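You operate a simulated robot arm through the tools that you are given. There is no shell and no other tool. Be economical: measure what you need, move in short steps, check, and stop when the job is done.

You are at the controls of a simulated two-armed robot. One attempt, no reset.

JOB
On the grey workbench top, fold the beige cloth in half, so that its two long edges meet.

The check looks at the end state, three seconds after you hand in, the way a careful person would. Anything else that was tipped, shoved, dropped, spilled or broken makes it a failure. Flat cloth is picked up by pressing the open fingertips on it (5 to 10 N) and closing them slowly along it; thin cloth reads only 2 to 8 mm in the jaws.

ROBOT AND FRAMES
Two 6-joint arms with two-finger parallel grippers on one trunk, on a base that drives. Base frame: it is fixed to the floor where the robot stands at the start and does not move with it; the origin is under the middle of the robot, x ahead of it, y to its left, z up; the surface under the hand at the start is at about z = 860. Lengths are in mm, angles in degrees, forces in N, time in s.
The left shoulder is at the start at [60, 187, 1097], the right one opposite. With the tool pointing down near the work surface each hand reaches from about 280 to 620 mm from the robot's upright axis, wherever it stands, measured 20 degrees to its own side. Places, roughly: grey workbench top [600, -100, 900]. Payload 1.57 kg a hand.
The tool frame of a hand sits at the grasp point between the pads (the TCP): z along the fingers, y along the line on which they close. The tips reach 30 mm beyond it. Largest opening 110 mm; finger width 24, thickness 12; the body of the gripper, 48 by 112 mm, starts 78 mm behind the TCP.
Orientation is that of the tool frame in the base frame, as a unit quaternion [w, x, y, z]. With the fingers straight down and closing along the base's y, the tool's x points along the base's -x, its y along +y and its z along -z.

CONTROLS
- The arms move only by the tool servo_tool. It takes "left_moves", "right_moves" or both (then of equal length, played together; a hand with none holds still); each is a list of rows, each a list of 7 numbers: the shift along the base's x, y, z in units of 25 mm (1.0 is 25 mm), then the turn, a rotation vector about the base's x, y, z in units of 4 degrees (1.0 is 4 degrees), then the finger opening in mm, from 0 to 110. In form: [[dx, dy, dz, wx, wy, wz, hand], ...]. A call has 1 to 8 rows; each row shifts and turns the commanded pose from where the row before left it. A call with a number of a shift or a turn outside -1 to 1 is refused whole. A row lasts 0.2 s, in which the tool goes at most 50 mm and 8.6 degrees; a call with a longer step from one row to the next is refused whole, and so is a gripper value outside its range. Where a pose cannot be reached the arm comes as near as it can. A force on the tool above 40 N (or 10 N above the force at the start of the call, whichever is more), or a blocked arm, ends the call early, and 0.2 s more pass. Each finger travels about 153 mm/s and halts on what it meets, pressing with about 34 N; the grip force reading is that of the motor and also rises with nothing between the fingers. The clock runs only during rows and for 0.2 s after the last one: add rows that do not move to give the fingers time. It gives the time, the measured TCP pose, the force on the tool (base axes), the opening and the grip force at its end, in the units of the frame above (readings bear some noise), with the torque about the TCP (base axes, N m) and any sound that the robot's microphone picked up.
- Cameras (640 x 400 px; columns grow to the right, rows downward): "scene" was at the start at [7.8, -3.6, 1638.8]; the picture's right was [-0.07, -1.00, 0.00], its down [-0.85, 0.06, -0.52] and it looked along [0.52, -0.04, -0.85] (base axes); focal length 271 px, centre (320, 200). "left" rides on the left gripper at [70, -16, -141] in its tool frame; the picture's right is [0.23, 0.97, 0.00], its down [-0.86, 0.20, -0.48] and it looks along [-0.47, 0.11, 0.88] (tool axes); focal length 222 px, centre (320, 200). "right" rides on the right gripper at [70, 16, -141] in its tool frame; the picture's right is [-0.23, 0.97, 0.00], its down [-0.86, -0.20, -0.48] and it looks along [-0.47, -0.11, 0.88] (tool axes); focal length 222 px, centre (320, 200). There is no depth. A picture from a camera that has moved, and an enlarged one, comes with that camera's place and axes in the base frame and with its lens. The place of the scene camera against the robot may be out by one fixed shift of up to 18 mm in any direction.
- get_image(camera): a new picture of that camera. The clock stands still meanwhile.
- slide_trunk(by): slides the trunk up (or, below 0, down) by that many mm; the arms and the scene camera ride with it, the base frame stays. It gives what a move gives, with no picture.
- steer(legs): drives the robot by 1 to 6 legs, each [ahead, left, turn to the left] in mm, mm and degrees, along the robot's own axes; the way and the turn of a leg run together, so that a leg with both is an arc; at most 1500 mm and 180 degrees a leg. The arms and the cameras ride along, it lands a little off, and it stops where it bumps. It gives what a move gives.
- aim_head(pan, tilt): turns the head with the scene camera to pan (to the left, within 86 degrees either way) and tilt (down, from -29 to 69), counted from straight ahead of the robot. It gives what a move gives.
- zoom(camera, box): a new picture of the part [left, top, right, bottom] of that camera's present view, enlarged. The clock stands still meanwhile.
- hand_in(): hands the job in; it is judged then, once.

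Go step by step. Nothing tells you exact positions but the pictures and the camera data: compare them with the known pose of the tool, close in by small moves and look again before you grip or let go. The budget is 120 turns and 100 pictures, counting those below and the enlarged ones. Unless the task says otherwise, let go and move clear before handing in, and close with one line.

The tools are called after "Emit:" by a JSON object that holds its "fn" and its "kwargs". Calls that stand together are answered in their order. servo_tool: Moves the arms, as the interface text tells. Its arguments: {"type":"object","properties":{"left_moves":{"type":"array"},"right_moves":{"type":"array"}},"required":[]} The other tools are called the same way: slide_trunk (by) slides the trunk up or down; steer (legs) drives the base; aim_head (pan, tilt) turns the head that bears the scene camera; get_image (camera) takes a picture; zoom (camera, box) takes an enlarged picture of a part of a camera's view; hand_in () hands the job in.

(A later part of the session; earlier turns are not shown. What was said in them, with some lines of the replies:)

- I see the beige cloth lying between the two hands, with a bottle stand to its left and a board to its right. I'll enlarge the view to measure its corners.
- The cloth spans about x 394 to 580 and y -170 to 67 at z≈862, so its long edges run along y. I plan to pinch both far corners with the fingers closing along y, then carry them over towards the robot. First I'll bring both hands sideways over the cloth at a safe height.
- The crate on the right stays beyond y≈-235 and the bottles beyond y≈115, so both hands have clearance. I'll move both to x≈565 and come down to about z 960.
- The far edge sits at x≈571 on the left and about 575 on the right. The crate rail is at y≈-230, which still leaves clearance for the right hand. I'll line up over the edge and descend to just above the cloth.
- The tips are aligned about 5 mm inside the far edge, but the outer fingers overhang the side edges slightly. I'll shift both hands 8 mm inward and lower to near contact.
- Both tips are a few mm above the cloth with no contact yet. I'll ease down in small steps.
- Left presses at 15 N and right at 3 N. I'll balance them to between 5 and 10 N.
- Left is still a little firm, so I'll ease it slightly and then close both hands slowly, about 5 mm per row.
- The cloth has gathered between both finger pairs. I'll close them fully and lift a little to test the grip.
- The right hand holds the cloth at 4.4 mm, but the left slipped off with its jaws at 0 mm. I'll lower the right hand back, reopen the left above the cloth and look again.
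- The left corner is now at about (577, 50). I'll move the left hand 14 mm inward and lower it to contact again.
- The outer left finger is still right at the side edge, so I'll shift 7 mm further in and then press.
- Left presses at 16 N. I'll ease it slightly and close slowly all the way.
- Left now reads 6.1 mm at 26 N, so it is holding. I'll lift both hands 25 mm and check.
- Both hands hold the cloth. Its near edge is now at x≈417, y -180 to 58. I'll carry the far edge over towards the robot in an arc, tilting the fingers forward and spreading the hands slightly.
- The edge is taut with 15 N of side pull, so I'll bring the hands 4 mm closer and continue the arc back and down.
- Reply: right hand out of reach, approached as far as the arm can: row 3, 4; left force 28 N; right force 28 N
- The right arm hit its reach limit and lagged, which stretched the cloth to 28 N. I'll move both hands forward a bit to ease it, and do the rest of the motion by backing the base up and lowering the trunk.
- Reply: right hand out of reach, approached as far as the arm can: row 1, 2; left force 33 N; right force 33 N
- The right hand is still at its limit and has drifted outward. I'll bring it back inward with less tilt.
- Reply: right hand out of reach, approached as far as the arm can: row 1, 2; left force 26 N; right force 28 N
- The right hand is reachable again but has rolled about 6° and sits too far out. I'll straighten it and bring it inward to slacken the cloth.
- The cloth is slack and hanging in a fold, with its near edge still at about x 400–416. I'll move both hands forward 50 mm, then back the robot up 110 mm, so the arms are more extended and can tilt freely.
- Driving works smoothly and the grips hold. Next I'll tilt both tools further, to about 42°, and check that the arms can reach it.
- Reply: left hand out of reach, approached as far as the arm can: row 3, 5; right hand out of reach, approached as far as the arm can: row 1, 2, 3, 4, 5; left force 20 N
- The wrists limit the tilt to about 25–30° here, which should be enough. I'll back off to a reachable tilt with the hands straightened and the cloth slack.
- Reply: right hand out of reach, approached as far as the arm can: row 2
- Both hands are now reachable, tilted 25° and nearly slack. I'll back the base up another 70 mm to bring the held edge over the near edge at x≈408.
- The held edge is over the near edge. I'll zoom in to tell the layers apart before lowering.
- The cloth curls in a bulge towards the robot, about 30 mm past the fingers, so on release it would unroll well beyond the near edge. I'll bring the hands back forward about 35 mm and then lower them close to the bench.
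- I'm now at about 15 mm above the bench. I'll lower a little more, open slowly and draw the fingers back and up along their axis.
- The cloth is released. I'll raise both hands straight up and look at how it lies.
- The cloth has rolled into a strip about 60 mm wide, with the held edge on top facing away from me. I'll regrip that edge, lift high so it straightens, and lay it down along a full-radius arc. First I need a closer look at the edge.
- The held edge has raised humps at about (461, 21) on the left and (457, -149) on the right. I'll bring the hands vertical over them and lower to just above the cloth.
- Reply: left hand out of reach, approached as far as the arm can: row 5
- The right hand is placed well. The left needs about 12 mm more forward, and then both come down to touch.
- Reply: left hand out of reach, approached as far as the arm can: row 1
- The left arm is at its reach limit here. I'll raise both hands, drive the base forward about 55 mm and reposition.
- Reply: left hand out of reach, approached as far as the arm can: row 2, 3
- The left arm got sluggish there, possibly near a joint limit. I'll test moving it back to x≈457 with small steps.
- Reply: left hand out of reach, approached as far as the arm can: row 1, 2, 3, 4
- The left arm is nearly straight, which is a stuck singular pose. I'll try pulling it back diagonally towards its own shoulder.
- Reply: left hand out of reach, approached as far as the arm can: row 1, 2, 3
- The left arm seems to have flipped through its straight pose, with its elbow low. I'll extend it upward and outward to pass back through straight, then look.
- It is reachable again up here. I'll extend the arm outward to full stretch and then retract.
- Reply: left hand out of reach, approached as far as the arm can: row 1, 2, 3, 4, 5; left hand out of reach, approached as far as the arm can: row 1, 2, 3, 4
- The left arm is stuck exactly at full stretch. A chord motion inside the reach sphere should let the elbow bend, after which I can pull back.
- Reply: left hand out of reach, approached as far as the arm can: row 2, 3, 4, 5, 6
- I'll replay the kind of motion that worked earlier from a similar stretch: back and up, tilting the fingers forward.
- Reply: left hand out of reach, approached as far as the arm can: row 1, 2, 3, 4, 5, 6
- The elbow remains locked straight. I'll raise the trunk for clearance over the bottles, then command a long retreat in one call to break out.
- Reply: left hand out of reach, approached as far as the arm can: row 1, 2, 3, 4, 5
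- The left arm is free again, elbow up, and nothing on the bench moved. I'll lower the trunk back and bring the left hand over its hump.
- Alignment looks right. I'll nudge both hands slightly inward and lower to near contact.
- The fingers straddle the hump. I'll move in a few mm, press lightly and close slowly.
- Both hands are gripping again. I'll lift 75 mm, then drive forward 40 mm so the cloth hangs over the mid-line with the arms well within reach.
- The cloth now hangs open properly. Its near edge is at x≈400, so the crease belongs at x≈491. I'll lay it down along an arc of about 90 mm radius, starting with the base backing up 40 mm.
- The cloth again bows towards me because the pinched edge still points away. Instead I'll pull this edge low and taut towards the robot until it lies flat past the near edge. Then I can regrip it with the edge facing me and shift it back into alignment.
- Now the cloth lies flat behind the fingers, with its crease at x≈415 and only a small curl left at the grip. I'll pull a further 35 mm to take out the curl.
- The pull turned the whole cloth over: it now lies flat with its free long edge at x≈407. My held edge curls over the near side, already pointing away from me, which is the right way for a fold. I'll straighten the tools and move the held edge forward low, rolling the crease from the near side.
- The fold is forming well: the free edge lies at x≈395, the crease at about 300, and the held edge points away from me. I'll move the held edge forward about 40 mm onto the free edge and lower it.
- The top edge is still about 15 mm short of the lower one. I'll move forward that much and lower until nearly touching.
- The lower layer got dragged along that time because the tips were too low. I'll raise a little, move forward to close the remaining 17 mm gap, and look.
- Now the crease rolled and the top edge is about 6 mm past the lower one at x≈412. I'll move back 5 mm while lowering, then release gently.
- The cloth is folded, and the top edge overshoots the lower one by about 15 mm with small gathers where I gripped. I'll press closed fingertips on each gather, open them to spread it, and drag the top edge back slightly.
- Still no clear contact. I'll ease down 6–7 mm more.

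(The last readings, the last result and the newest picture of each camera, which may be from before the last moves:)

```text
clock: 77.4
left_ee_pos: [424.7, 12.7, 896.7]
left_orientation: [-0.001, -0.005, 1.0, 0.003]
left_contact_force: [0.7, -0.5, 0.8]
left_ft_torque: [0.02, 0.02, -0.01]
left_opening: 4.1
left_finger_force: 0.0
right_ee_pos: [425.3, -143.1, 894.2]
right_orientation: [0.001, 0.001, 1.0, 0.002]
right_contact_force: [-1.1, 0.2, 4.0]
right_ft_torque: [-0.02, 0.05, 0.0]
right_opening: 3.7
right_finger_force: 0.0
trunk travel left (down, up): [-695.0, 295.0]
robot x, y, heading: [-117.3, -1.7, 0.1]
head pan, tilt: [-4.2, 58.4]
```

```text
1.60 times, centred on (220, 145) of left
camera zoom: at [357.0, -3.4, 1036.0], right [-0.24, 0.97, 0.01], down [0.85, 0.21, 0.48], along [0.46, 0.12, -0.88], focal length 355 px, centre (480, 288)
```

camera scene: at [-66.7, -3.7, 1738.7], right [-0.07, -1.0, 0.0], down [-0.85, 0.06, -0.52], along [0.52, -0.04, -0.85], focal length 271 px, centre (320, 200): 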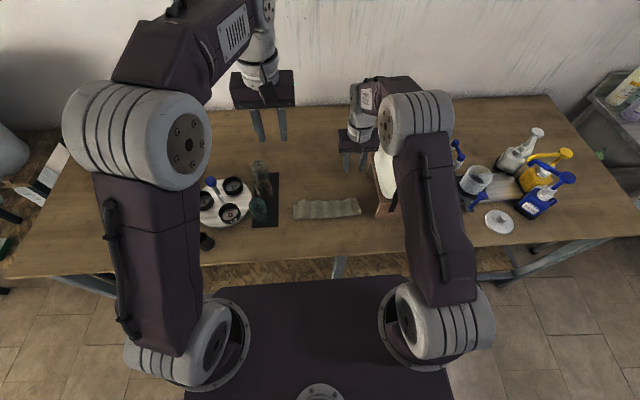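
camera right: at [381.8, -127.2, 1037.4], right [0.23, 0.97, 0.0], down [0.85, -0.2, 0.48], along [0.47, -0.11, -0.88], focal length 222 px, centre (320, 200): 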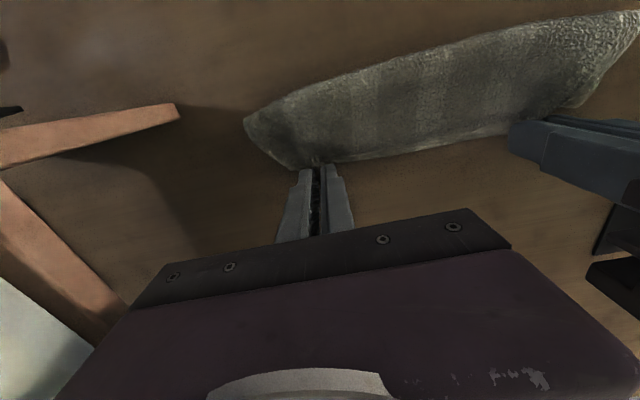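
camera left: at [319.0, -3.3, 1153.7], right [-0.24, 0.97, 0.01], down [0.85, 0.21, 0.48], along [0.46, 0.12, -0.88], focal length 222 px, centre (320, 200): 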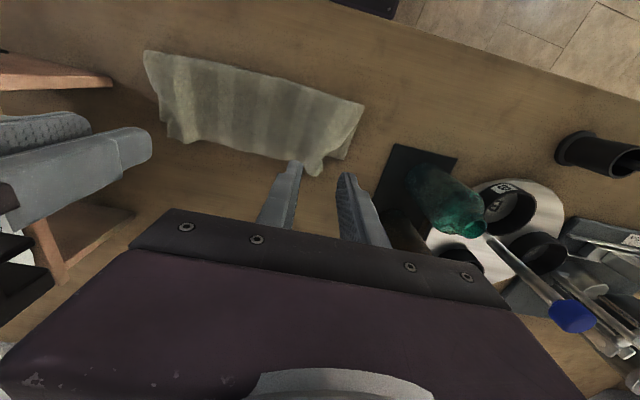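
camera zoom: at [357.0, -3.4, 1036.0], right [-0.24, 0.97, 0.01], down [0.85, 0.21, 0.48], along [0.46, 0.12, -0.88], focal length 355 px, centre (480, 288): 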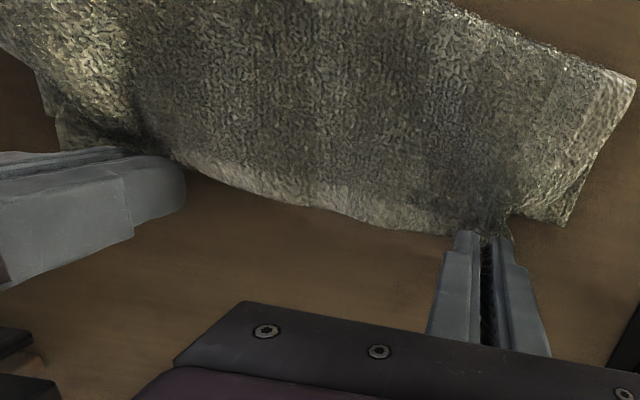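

Measured in one camera, the top edge overshoots by about 15 mm. I'll press lightly, open the fingers to spread the gathers and drag the top layer back 15 mm.

Emit:
{"fn": "servo_tool", "kwargs": {"left_moves": [[0, 0, -0.1, 0, 0, 0, 4], [0, 0, 0, 0, 0, 0, 12], [0, 0, 0, 0, 0, 0, 22], [0, 0.05, 0, 0, 0, 0, 32], [-0.2, 0.1, 0, 0, 0, 0, 36], [-0.2, 0.1, 0, 0, 0, 0, 36], [-0.2, 0.1, 0, 0, 0, 0, 36], [0, 0, 0, 0, 0, 0, 36]], "right_moves": [[0, 0, 0, 0, 0, 0, 4], [0, 0, 0, 0, 0, 0, 12], [0, 0, 0, 0, 0, 0, 22], [0, -0.05, 0, 0, 0, 0, 32], [-0.2, -0.05, 0, 0, 0, 0, 36], [-0.2, -0.05, 0, 0, 0, 0, 36], [-0.2, -0.05, 0, 0, 0, 0, 36], [0, 0, 0, 0, 0, 0, 36]]}}

Emit:
{"fn": "zoom", "kwargs": {"camera": "left", "box": [20, 20, 420, 270]}}

```text
clock: 79.2
left_ee_pos: [410.5, 22.5, 893.8]
left_orientation: [0.0, -0.005, 1.0, 0.004]
left_contact_force: [2.4, -5.3, 8.8]
left_ft_torque: [-0.02, 0.05, 0.04]
left_opening: 32.9
left_finger_force: 0.0
right_ee_pos: [410.5, -147.4, 894.1]
right_orientation: [0.001, 0.002, 1.0, 0.001]
right_contact_force: [1.2, 5.2, 4.8]
right_ft_torque: [0.11, 0.01, -0.07]
right_opening: 35.4
right_finger_force: 0.1
trunk travel left (down, up): [-695.0, 295.0]
robot x, y, heading: [-117.8, -3.6, 0.3]
head pan, tilt: [-4.2, 58.4]
```

```text
1.60 times, centred on (220, 145) of left
camera zoom: at [342.5, 6.1, 1034.0], right [-0.24, 0.97, 0.01], down [0.85, 0.21, 0.48], along [0.46, 0.12, -0.88], focal length 355 px, centre (480, 288)
```

zoom: 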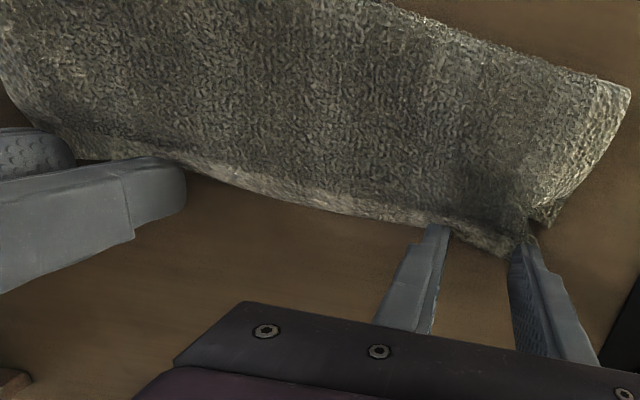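

The gathers have spread out. I'll lift both hands clear and move them back to view the whole cloth.

Emit:
{"fn": "servo_tool", "kwargs": {"left_moves": [[0, 0, 0.3, 0, 0, 0, 36], [0, 0, 0.9, 0, 0, 0, 36], [0, 0, 1, 0, 0, 0, 36], [0, 0.2, 1, 0, 0, 0, 36], [0.5, 0, 1, 0, 0, 0, 36], [1, 0, 0.5, 0, 0, 0, 36], [0.5, 0, 0, 0, 0, 0, 36], [0, 0, 0, 0, 0, 0, 36]], "right_moves": [[0, 0, 0.3, 0, 0, 0, 36], [0, 0, 0.9, 0, 0, 0, 36], [0, 0, 1, 0, 0, 0, 36], [0, 0, 1, 0, 0, 0, 36], [0.5, 0, 1, 0, 0, 0, 36], [1, 0, 0.5, 0, 0, 0, 36], [0.5, 0, 0, 0, 0, 0, 36], [0, 0, 0, 0, 0, 0, 36]]}}

Emit:
{"fn": "zoom", "kwargs": {"camera": "scene", "box": [260, 145, 380, 220]}}

```text
clock: 81.0
left_ee_pos: [448.5, 28.6, 1012.3]
left_orientation: [-0.001, -0.005, 1.0, 0.005]
left_contact_force: [-0.4, 0.6, 0.1]
left_ft_torque: [0.03, 0.01, 0.01]
left_opening: 36.0
left_finger_force: 0.1
left hand out of reach, approached as far as the arm can: row 7
right_ee_pos: [460.4, -146.3, 1011.4]
right_orientation: [0.001, 0.002, 1.0, 0.002]
right_contact_force: [0.4, -0.4, 0.2]
right_ft_torque: [0.02, -0.01, -0.02]
right_opening: 36.0
right_finger_force: 0.2
trunk travel left (down, up): [-695.0, 295.0]
robot x, y, heading: [-119.8, -2.1, 0.0]
head pan, tilt: [-4.2, 58.4]
```

```text
5.33 times, centred on (320, 182) of scene
camera zoom: at [-111.3, -4.1, 1608.8], right [-0.07, -1.0, 0.0], down [-0.85, 0.06, -0.52], along [0.52, -0.04, -0.85], focal length 1444 px, centre (320, 293)
```

zoom: 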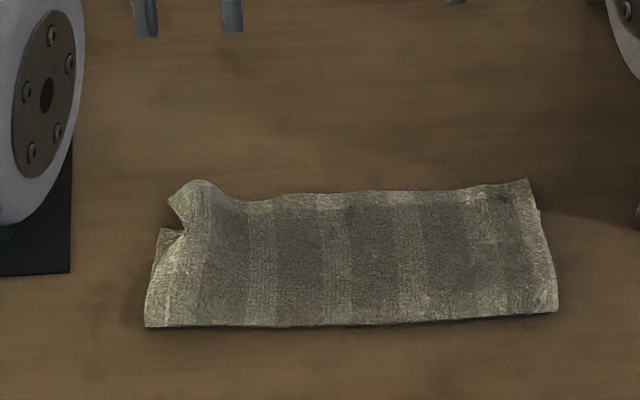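

The fold looks neat, but the top edge overshoots the lower one by about 20 mm. The overhang is a single layer, so I'll pinch it near both ends and shift it back. First I'll bring the hands back over it, freeing the left arm from its stretch.

Emit:
{"fn": "servo_tool", "kwargs": {"left_moves": [[-0.6, 0.2, 0, 0, 0, 0, 36], [-0.6, 0, 0, 0, 0, 0, 36], [-0.65, -0.2, 0, 0, 0, 0, 36], [0, 0, -0.7, 0, 0, 0, 36], [0, 0, -0.7, 0, 0, 0, 36], [0, 0, -0.7, 0, 0, 0, 36], [0, 0, 0, 0, 0, 0, 36]], "right_moves": [[-0.8, 0, 0, 0, 0, 0, 36], [-0.8, -0.1, 0, 0, 0, 0, 36], [-0.85, 0, 0, 0, 0, 0, 36], [0, 0, -0.7, 0, 0, 0, 36], [0, 0, -0.7, 0, 0, 0, 36], [0, 0, -0.7, 0, 0, 0, 36], [0, 0, 0, 0, 0, 0, 36]]}}

```text
clock: 82.6
left_ee_pos: [403.1, 30.4, 957.0]
left_orientation: [-0.001, -0.005, 1.0, 0.003]
left_contact_force: [0.1, 0.4, 0.2]
left_ft_torque: [-0.04, 0.02, 0.03]
left_opening: 36.2
left_finger_force: 0.0
right_ee_pos: [400.1, -147.0, 958.1]
right_orientation: [0.001, 0.001, 1.0, 0.002]
right_contact_force: [0.8, -0.1, -0.4]
right_ft_torque: [0.01, 0.04, -0.02]
right_opening: 36.3
right_finger_force: 0.0
trunk travel left (down, up): [-695.0, 295.0]
robot x, y, heading: [-118.4, -3.1, -0.1]
head pan, tilt: [-4.2, 58.4]
```

The left arm moved freely. I'll come down to just above the cloth and check the alignment.

Emit:
{"fn": "servo_tool", "kwargs": {"left_moves": [[0, -0.15, -0.8, 0, 0, 0, 36], [0, 0, -0.8, 0, 0, 0, 36], [0, 0, -0.5, 0, 0, 0, 36], [0, 0, 0, 0, 0, 0, 36]], "right_moves": [[0, 0, -0.8, 0, 0, 0, 36], [0, 0, -0.8, 0, 0, 0, 36], [0, 0, -0.55, 0, 0, 0, 36], [0, 0, 0, 0, 0, 0, 36]]}}

Emit:
{"fn": "get_image", "kwargs": {"camera": "left"}}

Emit:
{"fn": "get_image", "kwargs": {"camera": "right"}}

```text
clock: 83.6
left_ee_pos: [403.5, 22.1, 905.3]
left_orientation: [-0.001, -0.005, 1.0, 0.003]
left_contact_force: [-0.5, -0.8, 0.3]
left_ft_torque: [0.02, 0.02, -0.04]
left_opening: 35.9
left_finger_force: 0.0
right_ee_pos: [398.9, -152.0, 903.0]
right_orientation: [0.0, 0.002, 1.0, 0.002]
right_contact_force: [0.7, -0.4, -1.0]
right_ft_torque: [-0.01, -0.03, -0.01]
right_opening: 36.1
right_finger_force: 0.0
trunk travel left (down, up): [-695.0, 295.0]
robot x, y, heading: [-120.6, -0.3, 0.1]
head pan, tilt: [-4.2, 58.4]
```

```text
10 pictures are left
camera left: at [333.8, 6.1, 1045.2], right [-0.24, 0.97, 0.01], down [0.85, 0.21, 0.48], along [0.46, 0.12, -0.88], focal length 222 px, centre (320, 200)
```

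left: 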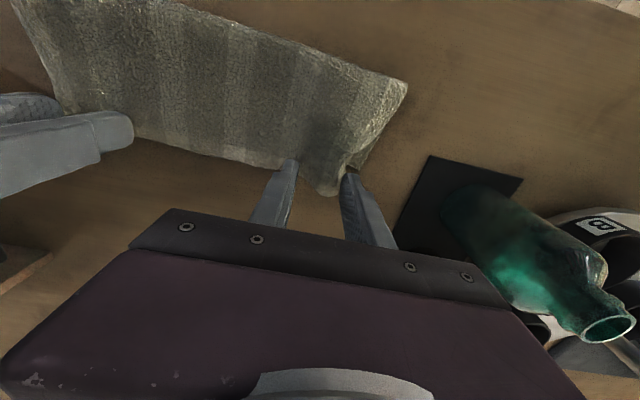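

```text
9 pictures are left
camera right: at [328.2, -133.7, 1044.0], right [0.23, 0.97, 0.0], down [0.85, -0.2, 0.48], along [0.47, -0.11, -0.88], focal length 222 px, centre (320, 200)
```

right: 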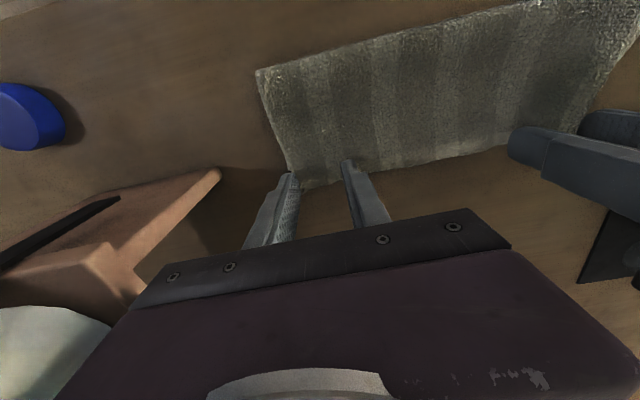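

Both hands are well placed over the overhang. I'll lower to contact, with the right hand 4 mm further in.

Emit:
{"fn": "servo_tool", "kwargs": {"left_moves": [[0, 0, -0.2, 0, 0, 0, 36], [0, 0, -0.15, 0, 0, 0, 36], [0, 0, -0.12, 0, 0, 0, 36], [0, 0, 0, 0, 0, 0, 36]], "right_moves": [[0, 0.16, -0.2, 0, 0, 0, 36], [0, 0, -0.12, 0, 0, 0, 36], [0, 0, -0.08, 0, 0, 0, 36], [0, 0, 0, 0, 0, 0, 36]]}}

```text
clock: 84.6
left_ee_pos: [403.3, 23.6, 895.4]
left_orientation: [0.001, -0.005, 1.0, 0.004]
left_contact_force: [-2.5, 0.8, 5.4]
left_ft_torque: [-0.05, 0.1, -0.02]
left_opening: 35.9
left_finger_force: 0.1
right_ee_pos: [398.0, -147.6, 895.5]
right_orientation: [0.001, 0.002, 1.0, 0.001]
right_contact_force: [3.2, 0.1, 8.2]
right_ft_torque: [0.01, 0.03, 0.0]
right_opening: 35.5
right_finger_force: 0.0
trunk travel left (down, up): [-695.0, 295.0]
robot x, y, heading: [-119.1, -0.2, -0.1]
head pan, tilt: [-4.2, 58.4]
```

Contact is 5 N and 8 N, so I'll close both slowly.

Emit:
{"fn": "servo_tool", "kwargs": {"left_moves": [[0, 0, -0.02, 0, 0, 0, 34], [0, 0, 0, 0, 0, 0, 29], [0, 0, 0, 0, 0, 0, 24], [0, 0, 0, 0, 0, 0, 19], [0, 0, 0, 0, 0, 0, 14], [0, 0, 0, 0, 0, 0, 9], [0, 0, 0, 0, 0, 0, 4], [0, 0, 0, 0, 0, 0, 0]], "right_moves": [[0, 0, 0, 0, 0, 0, 34], [0, 0, 0, 0, 0, 0, 29], [0, 0, 0, 0, 0, 0, 24], [0, 0, 0, 0, 0, 0, 19], [0, 0, 0, 0, 0, 0, 14], [0, 0, 0, 0, 0, 0, 9], [0, 0, 0, 0, 0, 0, 4], [0, 0, 0, 0, 0, 0, 0]]}}

```text
clock: 86.4
left_ee_pos: [401.8, 22.9, 895.2]
left_orientation: [0.0, -0.005, 1.0, 0.004]
left_contact_force: [1.0, -8.7, 4.3]
left_ft_torque: [-0.26, -0.01, 0.08]
left_opening: 4.7
left_finger_force: 25.2
right_ee_pos: [397.3, -146.3, 894.2]
right_orientation: [0.002, 0.002, 1.0, 0.002]
right_contact_force: [0.5, 9.4, 10.4]
right_ft_torque: [0.31, 0.06, -0.14]
right_opening: 7.3
right_finger_force: 26.5
trunk travel left (down, up): [-695.0, 295.0]
robot x, y, heading: [-117.4, -0.6, 0.1]
head pan, tilt: [-4.2, 58.4]
```

Both hold; the right reads 7.3 mm and might include the lower layer. I'll lift 14 mm and inspect.

Emit:
{"fn": "servo_tool", "kwargs": {"left_moves": [[0, -0.06, 0.3, 0, 0, 0, 0], [0, 0, 0.3, 0, 0, 0, 0], [0, 0, 0, 0, 0, 0, 0]], "right_moves": [[0, 0.06, 0.3, 0, 0, 0, 0], [0, 0, 0.3, 0, 0, 0, 0], [0, 0, 0, 0, 0, 0, 0]]}}

Emit:
{"fn": "zoom", "kwargs": {"camera": "scene", "box": [260, 140, 380, 215]}}

```text
clock: 87.2
left_ee_pos: [402.6, 22.0, 908.6]
left_orientation: [-0.002, -0.005, 1.0, 0.004]
left_contact_force: [0.2, -2.7, 0.0]
left_ft_torque: [-0.06, 0.02, 0.03]
left_opening: 4.6
left_finger_force: 25.4
right_ee_pos: [400.5, -145.8, 908.9]
right_orientation: [0.001, 0.001, 1.0, 0.002]
right_contact_force: [-0.9, 3.3, -0.5]
right_ft_torque: [0.06, -0.02, -0.05]
right_opening: 6.6
right_finger_force: 26.7
trunk travel left (down, up): [-695.0, 295.0]
robot x, y, heading: [-116.4, -3.2, 0.4]
head pan, tilt: [-4.2, 58.4]
```

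```text
5.33 times, centred on (320, 178) of scene
camera zoom: at [-110.0, -4.1, 1608.7], right [-0.07, -1.0, 0.0], down [-0.85, 0.06, -0.52], along [0.52, -0.04, -0.85], focal length 1444 px, centre (320, 320)
```

zoom: 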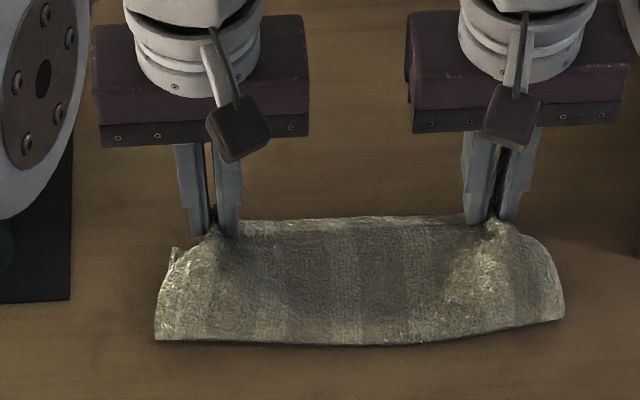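

The left shows the lower layer still on the bench. I'll check the right side for a double grip.

Emit:
{"fn": "zoom", "kwargs": {"camera": "right", "box": [200, 50, 440, 200]}}

```text
2.67 times, centred on (320, 125) of right
camera zoom: at [330.3, -127.4, 1050.2], right [0.23, 0.97, 0.0], down [0.85, -0.2, 0.48], along [0.47, -0.11, -0.88], focal length 592 px, centre (320, 400)
```

zoom: 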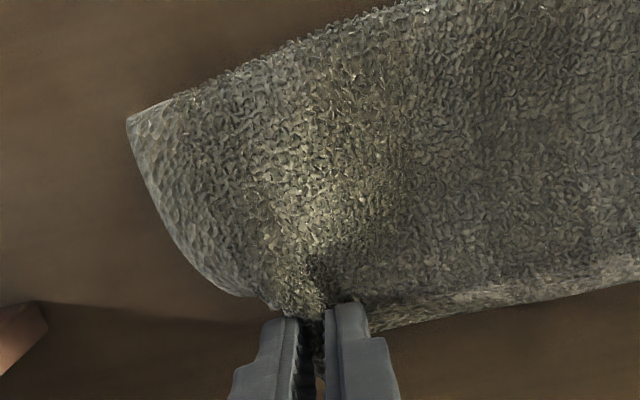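

The right grip seems to have both layers. I'll lower and open it to spread the cloth back, then pinch again 7 mm further out on the overhang only.

Emit:
{"fn": "servo_tool", "kwargs": {"right_moves": [[0, 0, -0.3, 0, 0, 0, 0], [0, 0, -0.27, 0, 0, 0, 0], [0, 0, 0, 0, 0, 0, 12], [0, 0, 0, 0, 0, 0, 22], [0, 0, 0, 0, 0, 0, 32], [0, 0, 0, 0, 0, 0, 36], [0, 0, 0.4, 0, 0, 0, 36], [0.28, 0, 0, 0, 0, 0, 36]], "left_moves": [[0, 0, -0.15, 0, 0, 0, 0], [0, 0, -0.15, 0, 0, 0, 0], [0, 0, 0, 0, 0, 0, 0], [0, 0, 0, 0, 0, 0, 0], [0, 0, 0, 0, 0, 0, 0], [0, 0, 0, 0, 0, 0, 0], [0, 0, 0, 0, 0, 0, 0], [0, 0, 0, 0, 0, 0, 0]]}}

Emit:
{"fn": "zoom", "kwargs": {"camera": "right", "box": [200, 50, 440, 200]}}

```text
clock: 89.0
left_ee_pos: [402.3, 22.4, 900.2]
left_orientation: [-0.002, -0.006, 1.0, 0.003]
left_contact_force: [0.0, -0.2, -0.2]
left_ft_torque: [-0.01, 0.0, -0.03]
left_opening: 4.5
left_finger_force: 24.9
right_ee_pos: [406.0, -145.6, 904.5]
right_orientation: [0.001, 0.002, 1.0, 0.001]
right_contact_force: [0.7, -0.5, 0.3]
right_ft_torque: [0.03, -0.01, -0.02]
right_opening: 36.0
right_finger_force: 0.1
trunk travel left (down, up): [-695.0, 295.0]
robot x, y, heading: [-114.5, 1.1, 0.3]
head pan, tilt: [-4.2, 58.4]
```

```text
2.67 times, centred on (320, 125) of right
camera zoom: at [337.5, -128.2, 1045.2], right [0.23, 0.97, 0.0], down [0.85, -0.2, 0.48], along [0.47, -0.11, -0.88], focal length 592 px, centre (320, 400)
```

zoom: 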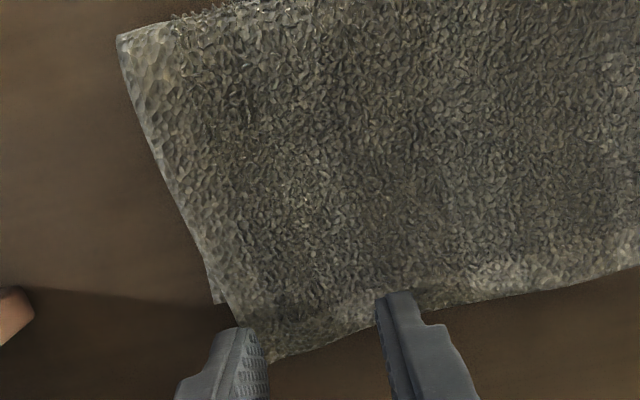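

Now the lower corner shows at x≈392 and the top corner at about 415, so the fingers will touch only the overhang. I'll shift 7 mm inward, press and close.

Emit:
{"fn": "servo_tool", "kwargs": {"right_moves": [[0, 0.28, 0, 0, 0, 0, 36], [0, 0, -0.25, 0, 0, 0, 36], [0, 0, -0.16, 0, 0, 0, 36], [0, 0, 0, 0, 0, 0, 36]]}}

```text
clock: 90.0
left_ee_pos: [402.4, 21.5, 900.6]
left_orientation: [-0.001, -0.005, 1.0, 0.004]
left_contact_force: [1.5, 0.7, -0.2]
left_ft_torque: [-0.01, -0.02, 0.0]
left_opening: 4.6
left_finger_force: 24.9
right_ee_pos: [408.3, -137.5, 894.1]
right_orientation: [0.0, 0.002, 1.0, 0.002]
right_contact_force: [0.1, 0.6, 3.4]
right_ft_torque: [0.07, 0.02, -0.02]
right_opening: 35.8
right_finger_force: 0.0
trunk travel left (down, up): [-695.0, 295.0]
robot x, y, heading: [-117.2, -3.8, 0.2]
head pan, tilt: [-4.2, 58.4]
```

Emit:
{"fn": "servo_tool", "kwargs": {"right_moves": [[0, 0, -0.05, 0, 0, 0, 35], [0, 0, 0, 0, 0, 0, 30], [0, 0, 0, 0, 0, 0, 25], [0, 0, 0, 0, 0, 0, 20], [0, 0, 0, 0, 0, 0, 15], [0, 0, 0, 0, 0, 0, 10], [0, 0, 0, 0, 0, 0, 5], [0, 0, 0, 0, 0, 0, 0]]}}

```text
clock: 91.8
left_ee_pos: [402.4, 21.3, 902.3]
left_orientation: [0.0, -0.006, 1.0, 0.004]
left_contact_force: [0.5, -8.2, -0.1]
left_ft_torque: [-0.26, 0.05, 0.02]
left_opening: 4.8
left_finger_force: 25.3
right_ee_pos: [406.8, -136.3, 893.3]
right_orientation: [0.0, 0.002, 1.0, 0.001]
right_contact_force: [0.1, 9.5, 7.4]
right_ft_torque: [0.32, 0.01, -0.15]
right_opening: 5.2
right_finger_force: 25.4
trunk travel left (down, up): [-695.0, 295.0]
robot x, y, heading: [-121.2, -2.1, 0.1]
head pan, tilt: [-4.2, 58.4]
```

The right now holds a single layer at 5.2 mm. I'll lift both hands slightly, move back 20 mm, lower, and open against the cloth to spread it.

Emit:
{"fn": "servo_tool", "kwargs": {"left_moves": [[0, -0.06, 0.2, 0, 0, 0, 0], [0, 0, 0.1, 0, 0, 0, 0], [-0.25, 0, 0, 0, 0, 0, 0], [-0.3, 0, 0, 0, 0, 0, 0], [-0.25, 0, 0, 0, 0, 0, 0], [0, 0, -0.25, 0, 0, 0, 0], [0, 0, -0.2, 0, 0, 0, 0], [0, 0, 0, 0, 0, 0, 0]], "right_moves": [[0, 0.06, 0.3, 0, 0, 0, 0], [0, 0, 0.3, 0, 0, 0, 0], [-0.25, 0, 0, 0, 0, 0, 0], [-0.3, 0, 0, 0, 0, 0, 0], [-0.2, 0, 0, 0, 0, 0, 0], [0, 0, -0.25, 0, 0, 0, 0], [0, 0, -0.2, 0, 0, 0, 0], [0, 0, 0, 0, 0, 0, 0]]}}

Emit:
{"fn": "zoom", "kwargs": {"camera": "scene", "box": [260, 140, 380, 215]}}

```text
clock: 93.6
left_ee_pos: [383.0, 20.1, 897.8]
left_orientation: [-0.001, -0.005, 1.0, 0.003]
left_contact_force: [0.4, -5.2, 1.6]
left_ft_torque: [-0.13, 0.0, 0.06]
left_opening: 4.8
left_finger_force: 25.1
right_ee_pos: [386.9, -135.7, 897.9]
right_orientation: [0.001, 0.002, 1.0, 0.002]
right_contact_force: [0.8, 5.0, 1.2]
right_ft_torque: [0.16, 0.02, -0.06]
right_opening: 5.0
right_finger_force: 25.2
trunk travel left (down, up): [-695.0, 295.0]
robot x, y, heading: [-116.1, 0.8, 0.3]
head pan, tilt: [-4.2, 58.4]
```

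```text
5.33 times, centred on (320, 178) of scene
camera zoom: at [-110.8, -4.0, 1608.8], right [-0.07, -1.0, 0.0], down [-0.85, 0.06, -0.52], along [0.52, -0.04, -0.85], focal length 1444 px, centre (320, 320)
```

zoom: 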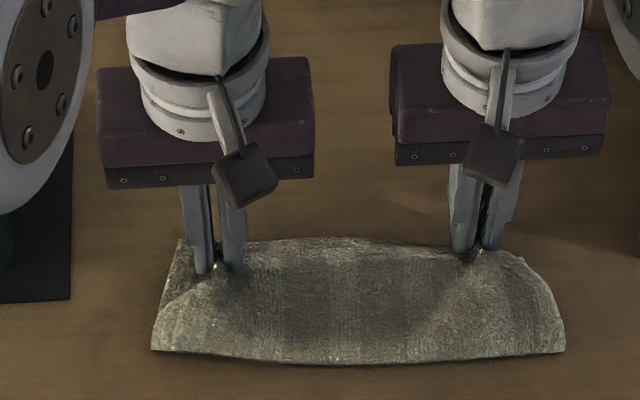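

I'll check with the left hand camera how the two edges sit now.

Emit:
{"fn": "zoom", "kwargs": {"camera": "left", "box": [40, 20, 440, 270]}}

```text
1.60 times, centred on (240, 145) of left
camera zoom: at [313.8, 3.3, 1037.3], right [-0.24, 0.97, 0.01], down [0.85, 0.21, 0.48], along [0.46, 0.12, -0.88], focal length 355 px, centre (448, 288)
```

zoom: 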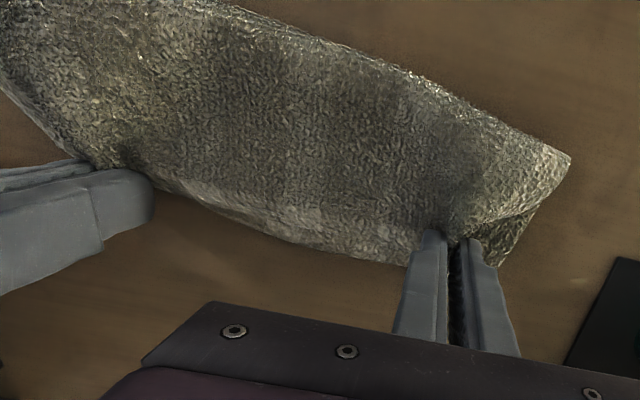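

The visible rim and the free edge agree within about 5–8 mm at x≈385–395. I'll press lightly, open the fingers to spread the gathers, and lift clear.

Emit:
{"fn": "servo_tool", "kwargs": {"left_moves": [[0, 0, -0.06, 0, 0, 0, 0], [0, 0, 0, 0, 0, 0, 8], [0, 0, -0.03, 0, 0, 0, 16], [0, 0, 0, 0, 0, 0, 24], [0, 0.08, 0, 0, 0, 0, 32], [0, 0.08, 0, 0, 0, 0, 38], [0, 0, 0, 0, 0, 0, 40], [0, 0, 0, 0, 0, 0, 40]], "right_moves": [[0, 0, -0.06, 0, 0, 0, 0], [0, 0, 0, 0, 0, 0, 8], [0, 0, -0.03, 0, 0, 0, 16], [0, 0, 0, 0, 0, 0, 24], [0, -0.08, 0, 0, 0, 0, 32], [0, -0.08, 0, 0, 0, 0, 38], [0, 0, 0, 0, 0, 0, 40], [0, 0, 0, 0, 0, 0, 40]]}}

Emit:
{"fn": "servo_tool", "kwargs": {"left_moves": [[0, 0, 0.3, 0, 0, 0, 40], [0, 0, 0.9, 0, 0, 0, 40], [0, 0, 1, 0, 0, 0, 40], [0, 0.2, 1, 0, 0, 0, 40], [0.3, 0, 1, 0, 0, 0, 40], [0.8, 0, 1, 0, 0, 0, 40], [0.8, 0, 0, 0, 0, 0, 40], [0, 0, 0, 0, 0, 0, 40]], "right_moves": [[0, 0, 0.3, 0, 0, 0, 40], [0, 0, 0.9, 0, 0, 0, 40], [0, 0, 1, 0, 0, 0, 40], [0, 0, 1, 0, 0, 0, 40], [0.3, 0, 1, 0, 0, 0, 40], [0.8, 0, 1, 0, 0, 0, 40], [0.8, 0, 0, 0, 0, 0, 40], [0, 0, 0, 0, 0, 0, 40]]}}

Emit:
{"fn": "zoom", "kwargs": {"camera": "scene", "box": [260, 145, 380, 220]}}

```text
clock: 95.4
left_ee_pos: [381.5, 25.0, 895.6]
left_orientation: [-0.001, -0.005, 1.0, 0.003]
left_contact_force: [0.3, 2.9, 8.6]
left_ft_torque: [-0.13, 0.0, 0.0]
left_opening: 37.4
left_finger_force: 0.0
right_ee_pos: [387.4, -140.1, 896.3]
right_orientation: [0.002, 0.001, 1.0, 0.002]
right_contact_force: [0.2, 0.6, 3.3]
right_ft_torque: [0.09, 0.01, 0.03]
right_opening: 39.4
right_finger_force: 0.0
trunk travel left (down, up): [-695.0, 295.0]
robot x, y, heading: [-117.2, -1.7, 0.4]
head pan, tilt: [-4.2, 58.4]
```

```text
clock: 97.2
left_ee_pos: [430.4, 32.0, 1025.6]
left_orientation: [-0.001, -0.005, 1.0, 0.004]
left_contact_force: [0.2, 0.2, -0.3]
left_ft_torque: [0.01, -0.03, -0.04]
left_opening: 40.1
left_finger_force: 0.1
right_ee_pos: [432.7, -138.3, 1027.0]
right_orientation: [0.001, 0.002, 1.0, 0.001]
right_contact_force: [0.0, -0.1, -0.2]
right_ft_torque: [-0.02, -0.02, -0.01]
right_opening: 39.8
right_finger_force: 0.0
trunk travel left (down, up): [-695.0, 295.0]
robot x, y, heading: [-118.7, 0.1, 0.2]
head pan, tilt: [-4.2, 58.4]
```

```text
5.33 times, centred on (320, 182) of scene
camera zoom: at [-112.1, -4.0, 1608.8], right [-0.07, -1.0, 0.0], down [-0.85, 0.06, -0.52], along [0.52, -0.04, -0.85], focal length 1444 px, centre (320, 293)
```

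zoom: 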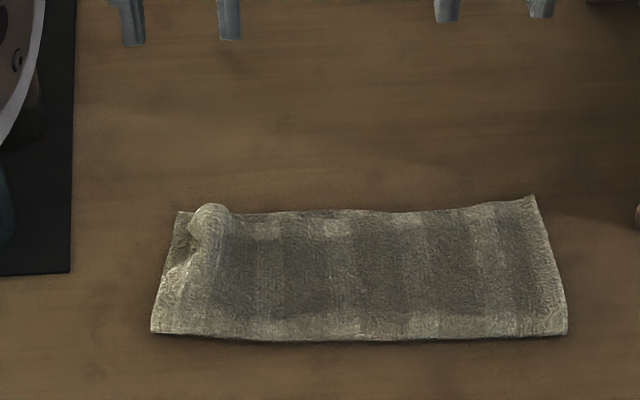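

The long edges now coincide, and only a small curl remains at the left corner of the top edge. I'll press closed left fingertips on it and smooth it outward.

Emit:
{"fn": "servo_tool", "kwargs": {"left_moves": [[-0.9, -0.3, 0, 0, 0, 0, 10], [-0.95, -0.3, -0.5, 0, 0, 0, 0], [0, 0, -1, 0, 0, 0, 0], [0, 0, -1, 0, 0, 0, 0], [0, 0, -1, 0, 0, 0, 0], [0, 0, -1, 0, 0, 0, 0], [0, 0, -0.3, 0, 0, 0, 0], [0, 0, 0, 0, 0, 0, 0]]}}

Emit:
{"fn": "servo_tool", "kwargs": {"left_moves": [[0, 0, -0.15, 0, 0, 0, 0], [0, 0, -0.12, 0, 0, 0, 0], [0, 0, 0, 0, 0, 0, 0]]}}

```text
clock: 99.0
left_ee_pos: [384.2, 17.0, 904.7]
left_orientation: [-0.001, -0.005, 1.0, 0.004]
left_contact_force: [-0.3, 0.2, -0.2]
left_ft_torque: [0.04, 0.03, -0.01]
left_opening: 0.0
left_finger_force: 21.4
right_ee_pos: [433.6, -139.5, 1026.6]
right_orientation: [0.001, 0.001, 1.0, 0.002]
right_contact_force: [-0.3, -0.4, -0.3]
right_ft_torque: [0.0, 0.04, -0.04]
right_opening: 40.0
right_finger_force: 0.1
trunk travel left (down, up): [-695.0, 295.0]
robot x, y, heading: [-118.7, -0.0, 0.3]
head pan, tilt: [-4.2, 58.4]
```

```text
clock: 99.8
left_ee_pos: [384.4, 16.3, 897.9]
left_orientation: [-0.001, -0.006, 1.0, 0.004]
left_contact_force: [0.7, 0.1, 3.1]
left_ft_torque: [0.02, 0.03, 0.0]
left_opening: 0.0
left_finger_force: 22.1
right_ee_pos: [435.4, -139.8, 1026.9]
right_orientation: [0.001, 0.002, 1.0, 0.002]
right_contact_force: [0.7, 0.9, -0.3]
right_ft_torque: [0.02, 0.0, -0.01]
right_opening: 40.2
right_finger_force: 0.2
trunk travel left (down, up): [-695.0, 295.0]
robot x, y, heading: [-120.1, -2.6, 0.1]
head pan, tilt: [-4.2, 58.4]
```

Light contact at 3 N. I'll drag outward 22 mm, then lift and look.

Emit:
{"fn": "servo_tool", "kwargs": {"left_moves": [[0, 0.2, 0, 0, 0, 0, 0], [0, 0.2, 0, 0, 0, 0, 0], [0, 0.2, 0, 0, 0, 0, 0], [0, 0.2, 0, 0, 0, 0, 0], [0, 0.1, 0, 0, 0, 0, 0], [0, 0, 0.4, 0, 0, 0, 0], [0, 0, 1, 0, 0, 0, 0], [0.3, 0, 1, 0, 0, 0, 0]]}}

Emit:
{"fn": "servo_tool", "kwargs": {"left_moves": [[0.5, 0, 1, 0, 0, 0, 20], [0.6, 0, 1, 0, 0, 0, 20], [0.5, 0, 0.6, 0, 0, 0, 20], [0, 0, 0, 0, 0, 0, 20]]}}

Emit:
{"fn": "zoom", "kwargs": {"camera": "scene", "box": [260, 145, 380, 220]}}

```text
clock: 101.6
left_ee_pos: [392.0, 39.3, 957.3]
left_orientation: [-0.003, -0.005, 1.0, 0.004]
left_contact_force: [-0.1, 0.0, 0.1]
left_ft_torque: [-0.01, 0.01, 0.02]
left_opening: 0.0
left_finger_force: 21.0
right_ee_pos: [435.4, -139.2, 1026.7]
right_orientation: [0.001, 0.002, 1.0, 0.002]
right_contact_force: [0.4, 0.4, 0.4]
right_ft_torque: [0.01, 0.01, 0.01]
right_opening: 40.1
right_finger_force: 0.1
trunk travel left (down, up): [-695.0, 295.0]
robot x, y, heading: [-117.9, -1.6, 0.1]
head pan, tilt: [-4.2, 58.4]
```

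```text
clock: 102.6
left_ee_pos: [432.5, 37.3, 1021.7]
left_orientation: [-0.002, -0.004, 1.0, 0.004]
left_contact_force: [0.2, -0.5, 0.4]
left_ft_torque: [-0.04, -0.01, 0.03]
left_opening: 19.9
left_finger_force: 0.1
right_ee_pos: [434.2, -139.3, 1027.0]
right_orientation: [0.001, 0.002, 1.0, 0.002]
right_contact_force: [-0.3, -0.4, 0.0]
right_ft_torque: [0.01, 0.01, -0.03]
right_opening: 40.2
right_finger_force: 0.1
trunk travel left (down, up): [-695.0, 295.0]
robot x, y, heading: [-119.5, -3.3, 0.3]
head pan, tilt: [-4.2, 58.4]
```

```text
5.33 times, centred on (320, 182) of scene
camera zoom: at [-110.9, -3.9, 1608.8], right [-0.07, -1.0, 0.0], down [-0.85, 0.06, -0.52], along [0.52, -0.04, -0.85], focal length 1444 px, centre (320, 293)
```

zoom: 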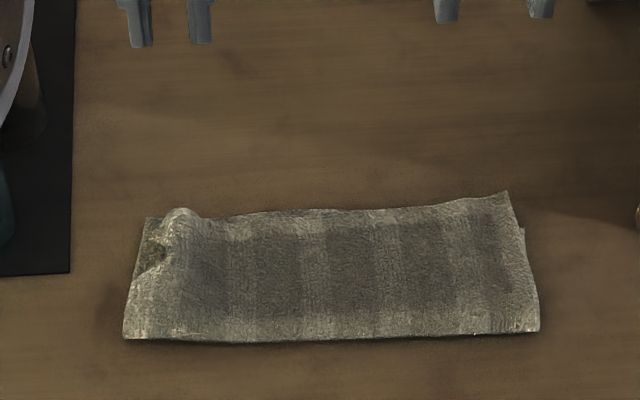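

The long edges meet along the length and only a tiny corner ripple remains, so I'll leave it alone. One last look at the whole bench before handing in.

Emit:
{"fn": "get_image", "kwargs": {"camera": "scene"}}

```text
1 pictures are left
camera scene: at [-110.9, -3.9, 1608.8], right [-0.07, -1.0, 0.0], down [-0.85, 0.06, -0.52], along [0.52, -0.04, -0.85], focal length 271 px, centre (320, 200)
```

scene: 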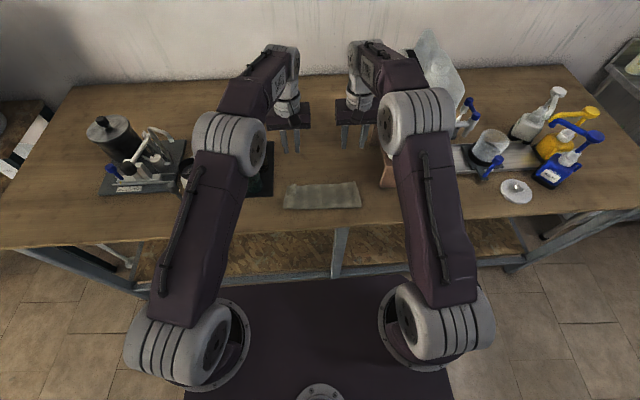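

The cloth lies folded in half, both hands are open and clear, and what I can see of the bench is undisturbed, although the arms hide part of it. I'm handing in.

Emit:
{"fn": "hand_in", "kwargs": {}}

```text
The job is handed in.
```

The beige cloth is folded in half with its two long edges meeting to within roughly 5–10 mm. A small curl remains at one corner, the folded cloth now lies nearer the robot than where it started, and I saw nothing else on the bench disturbed.
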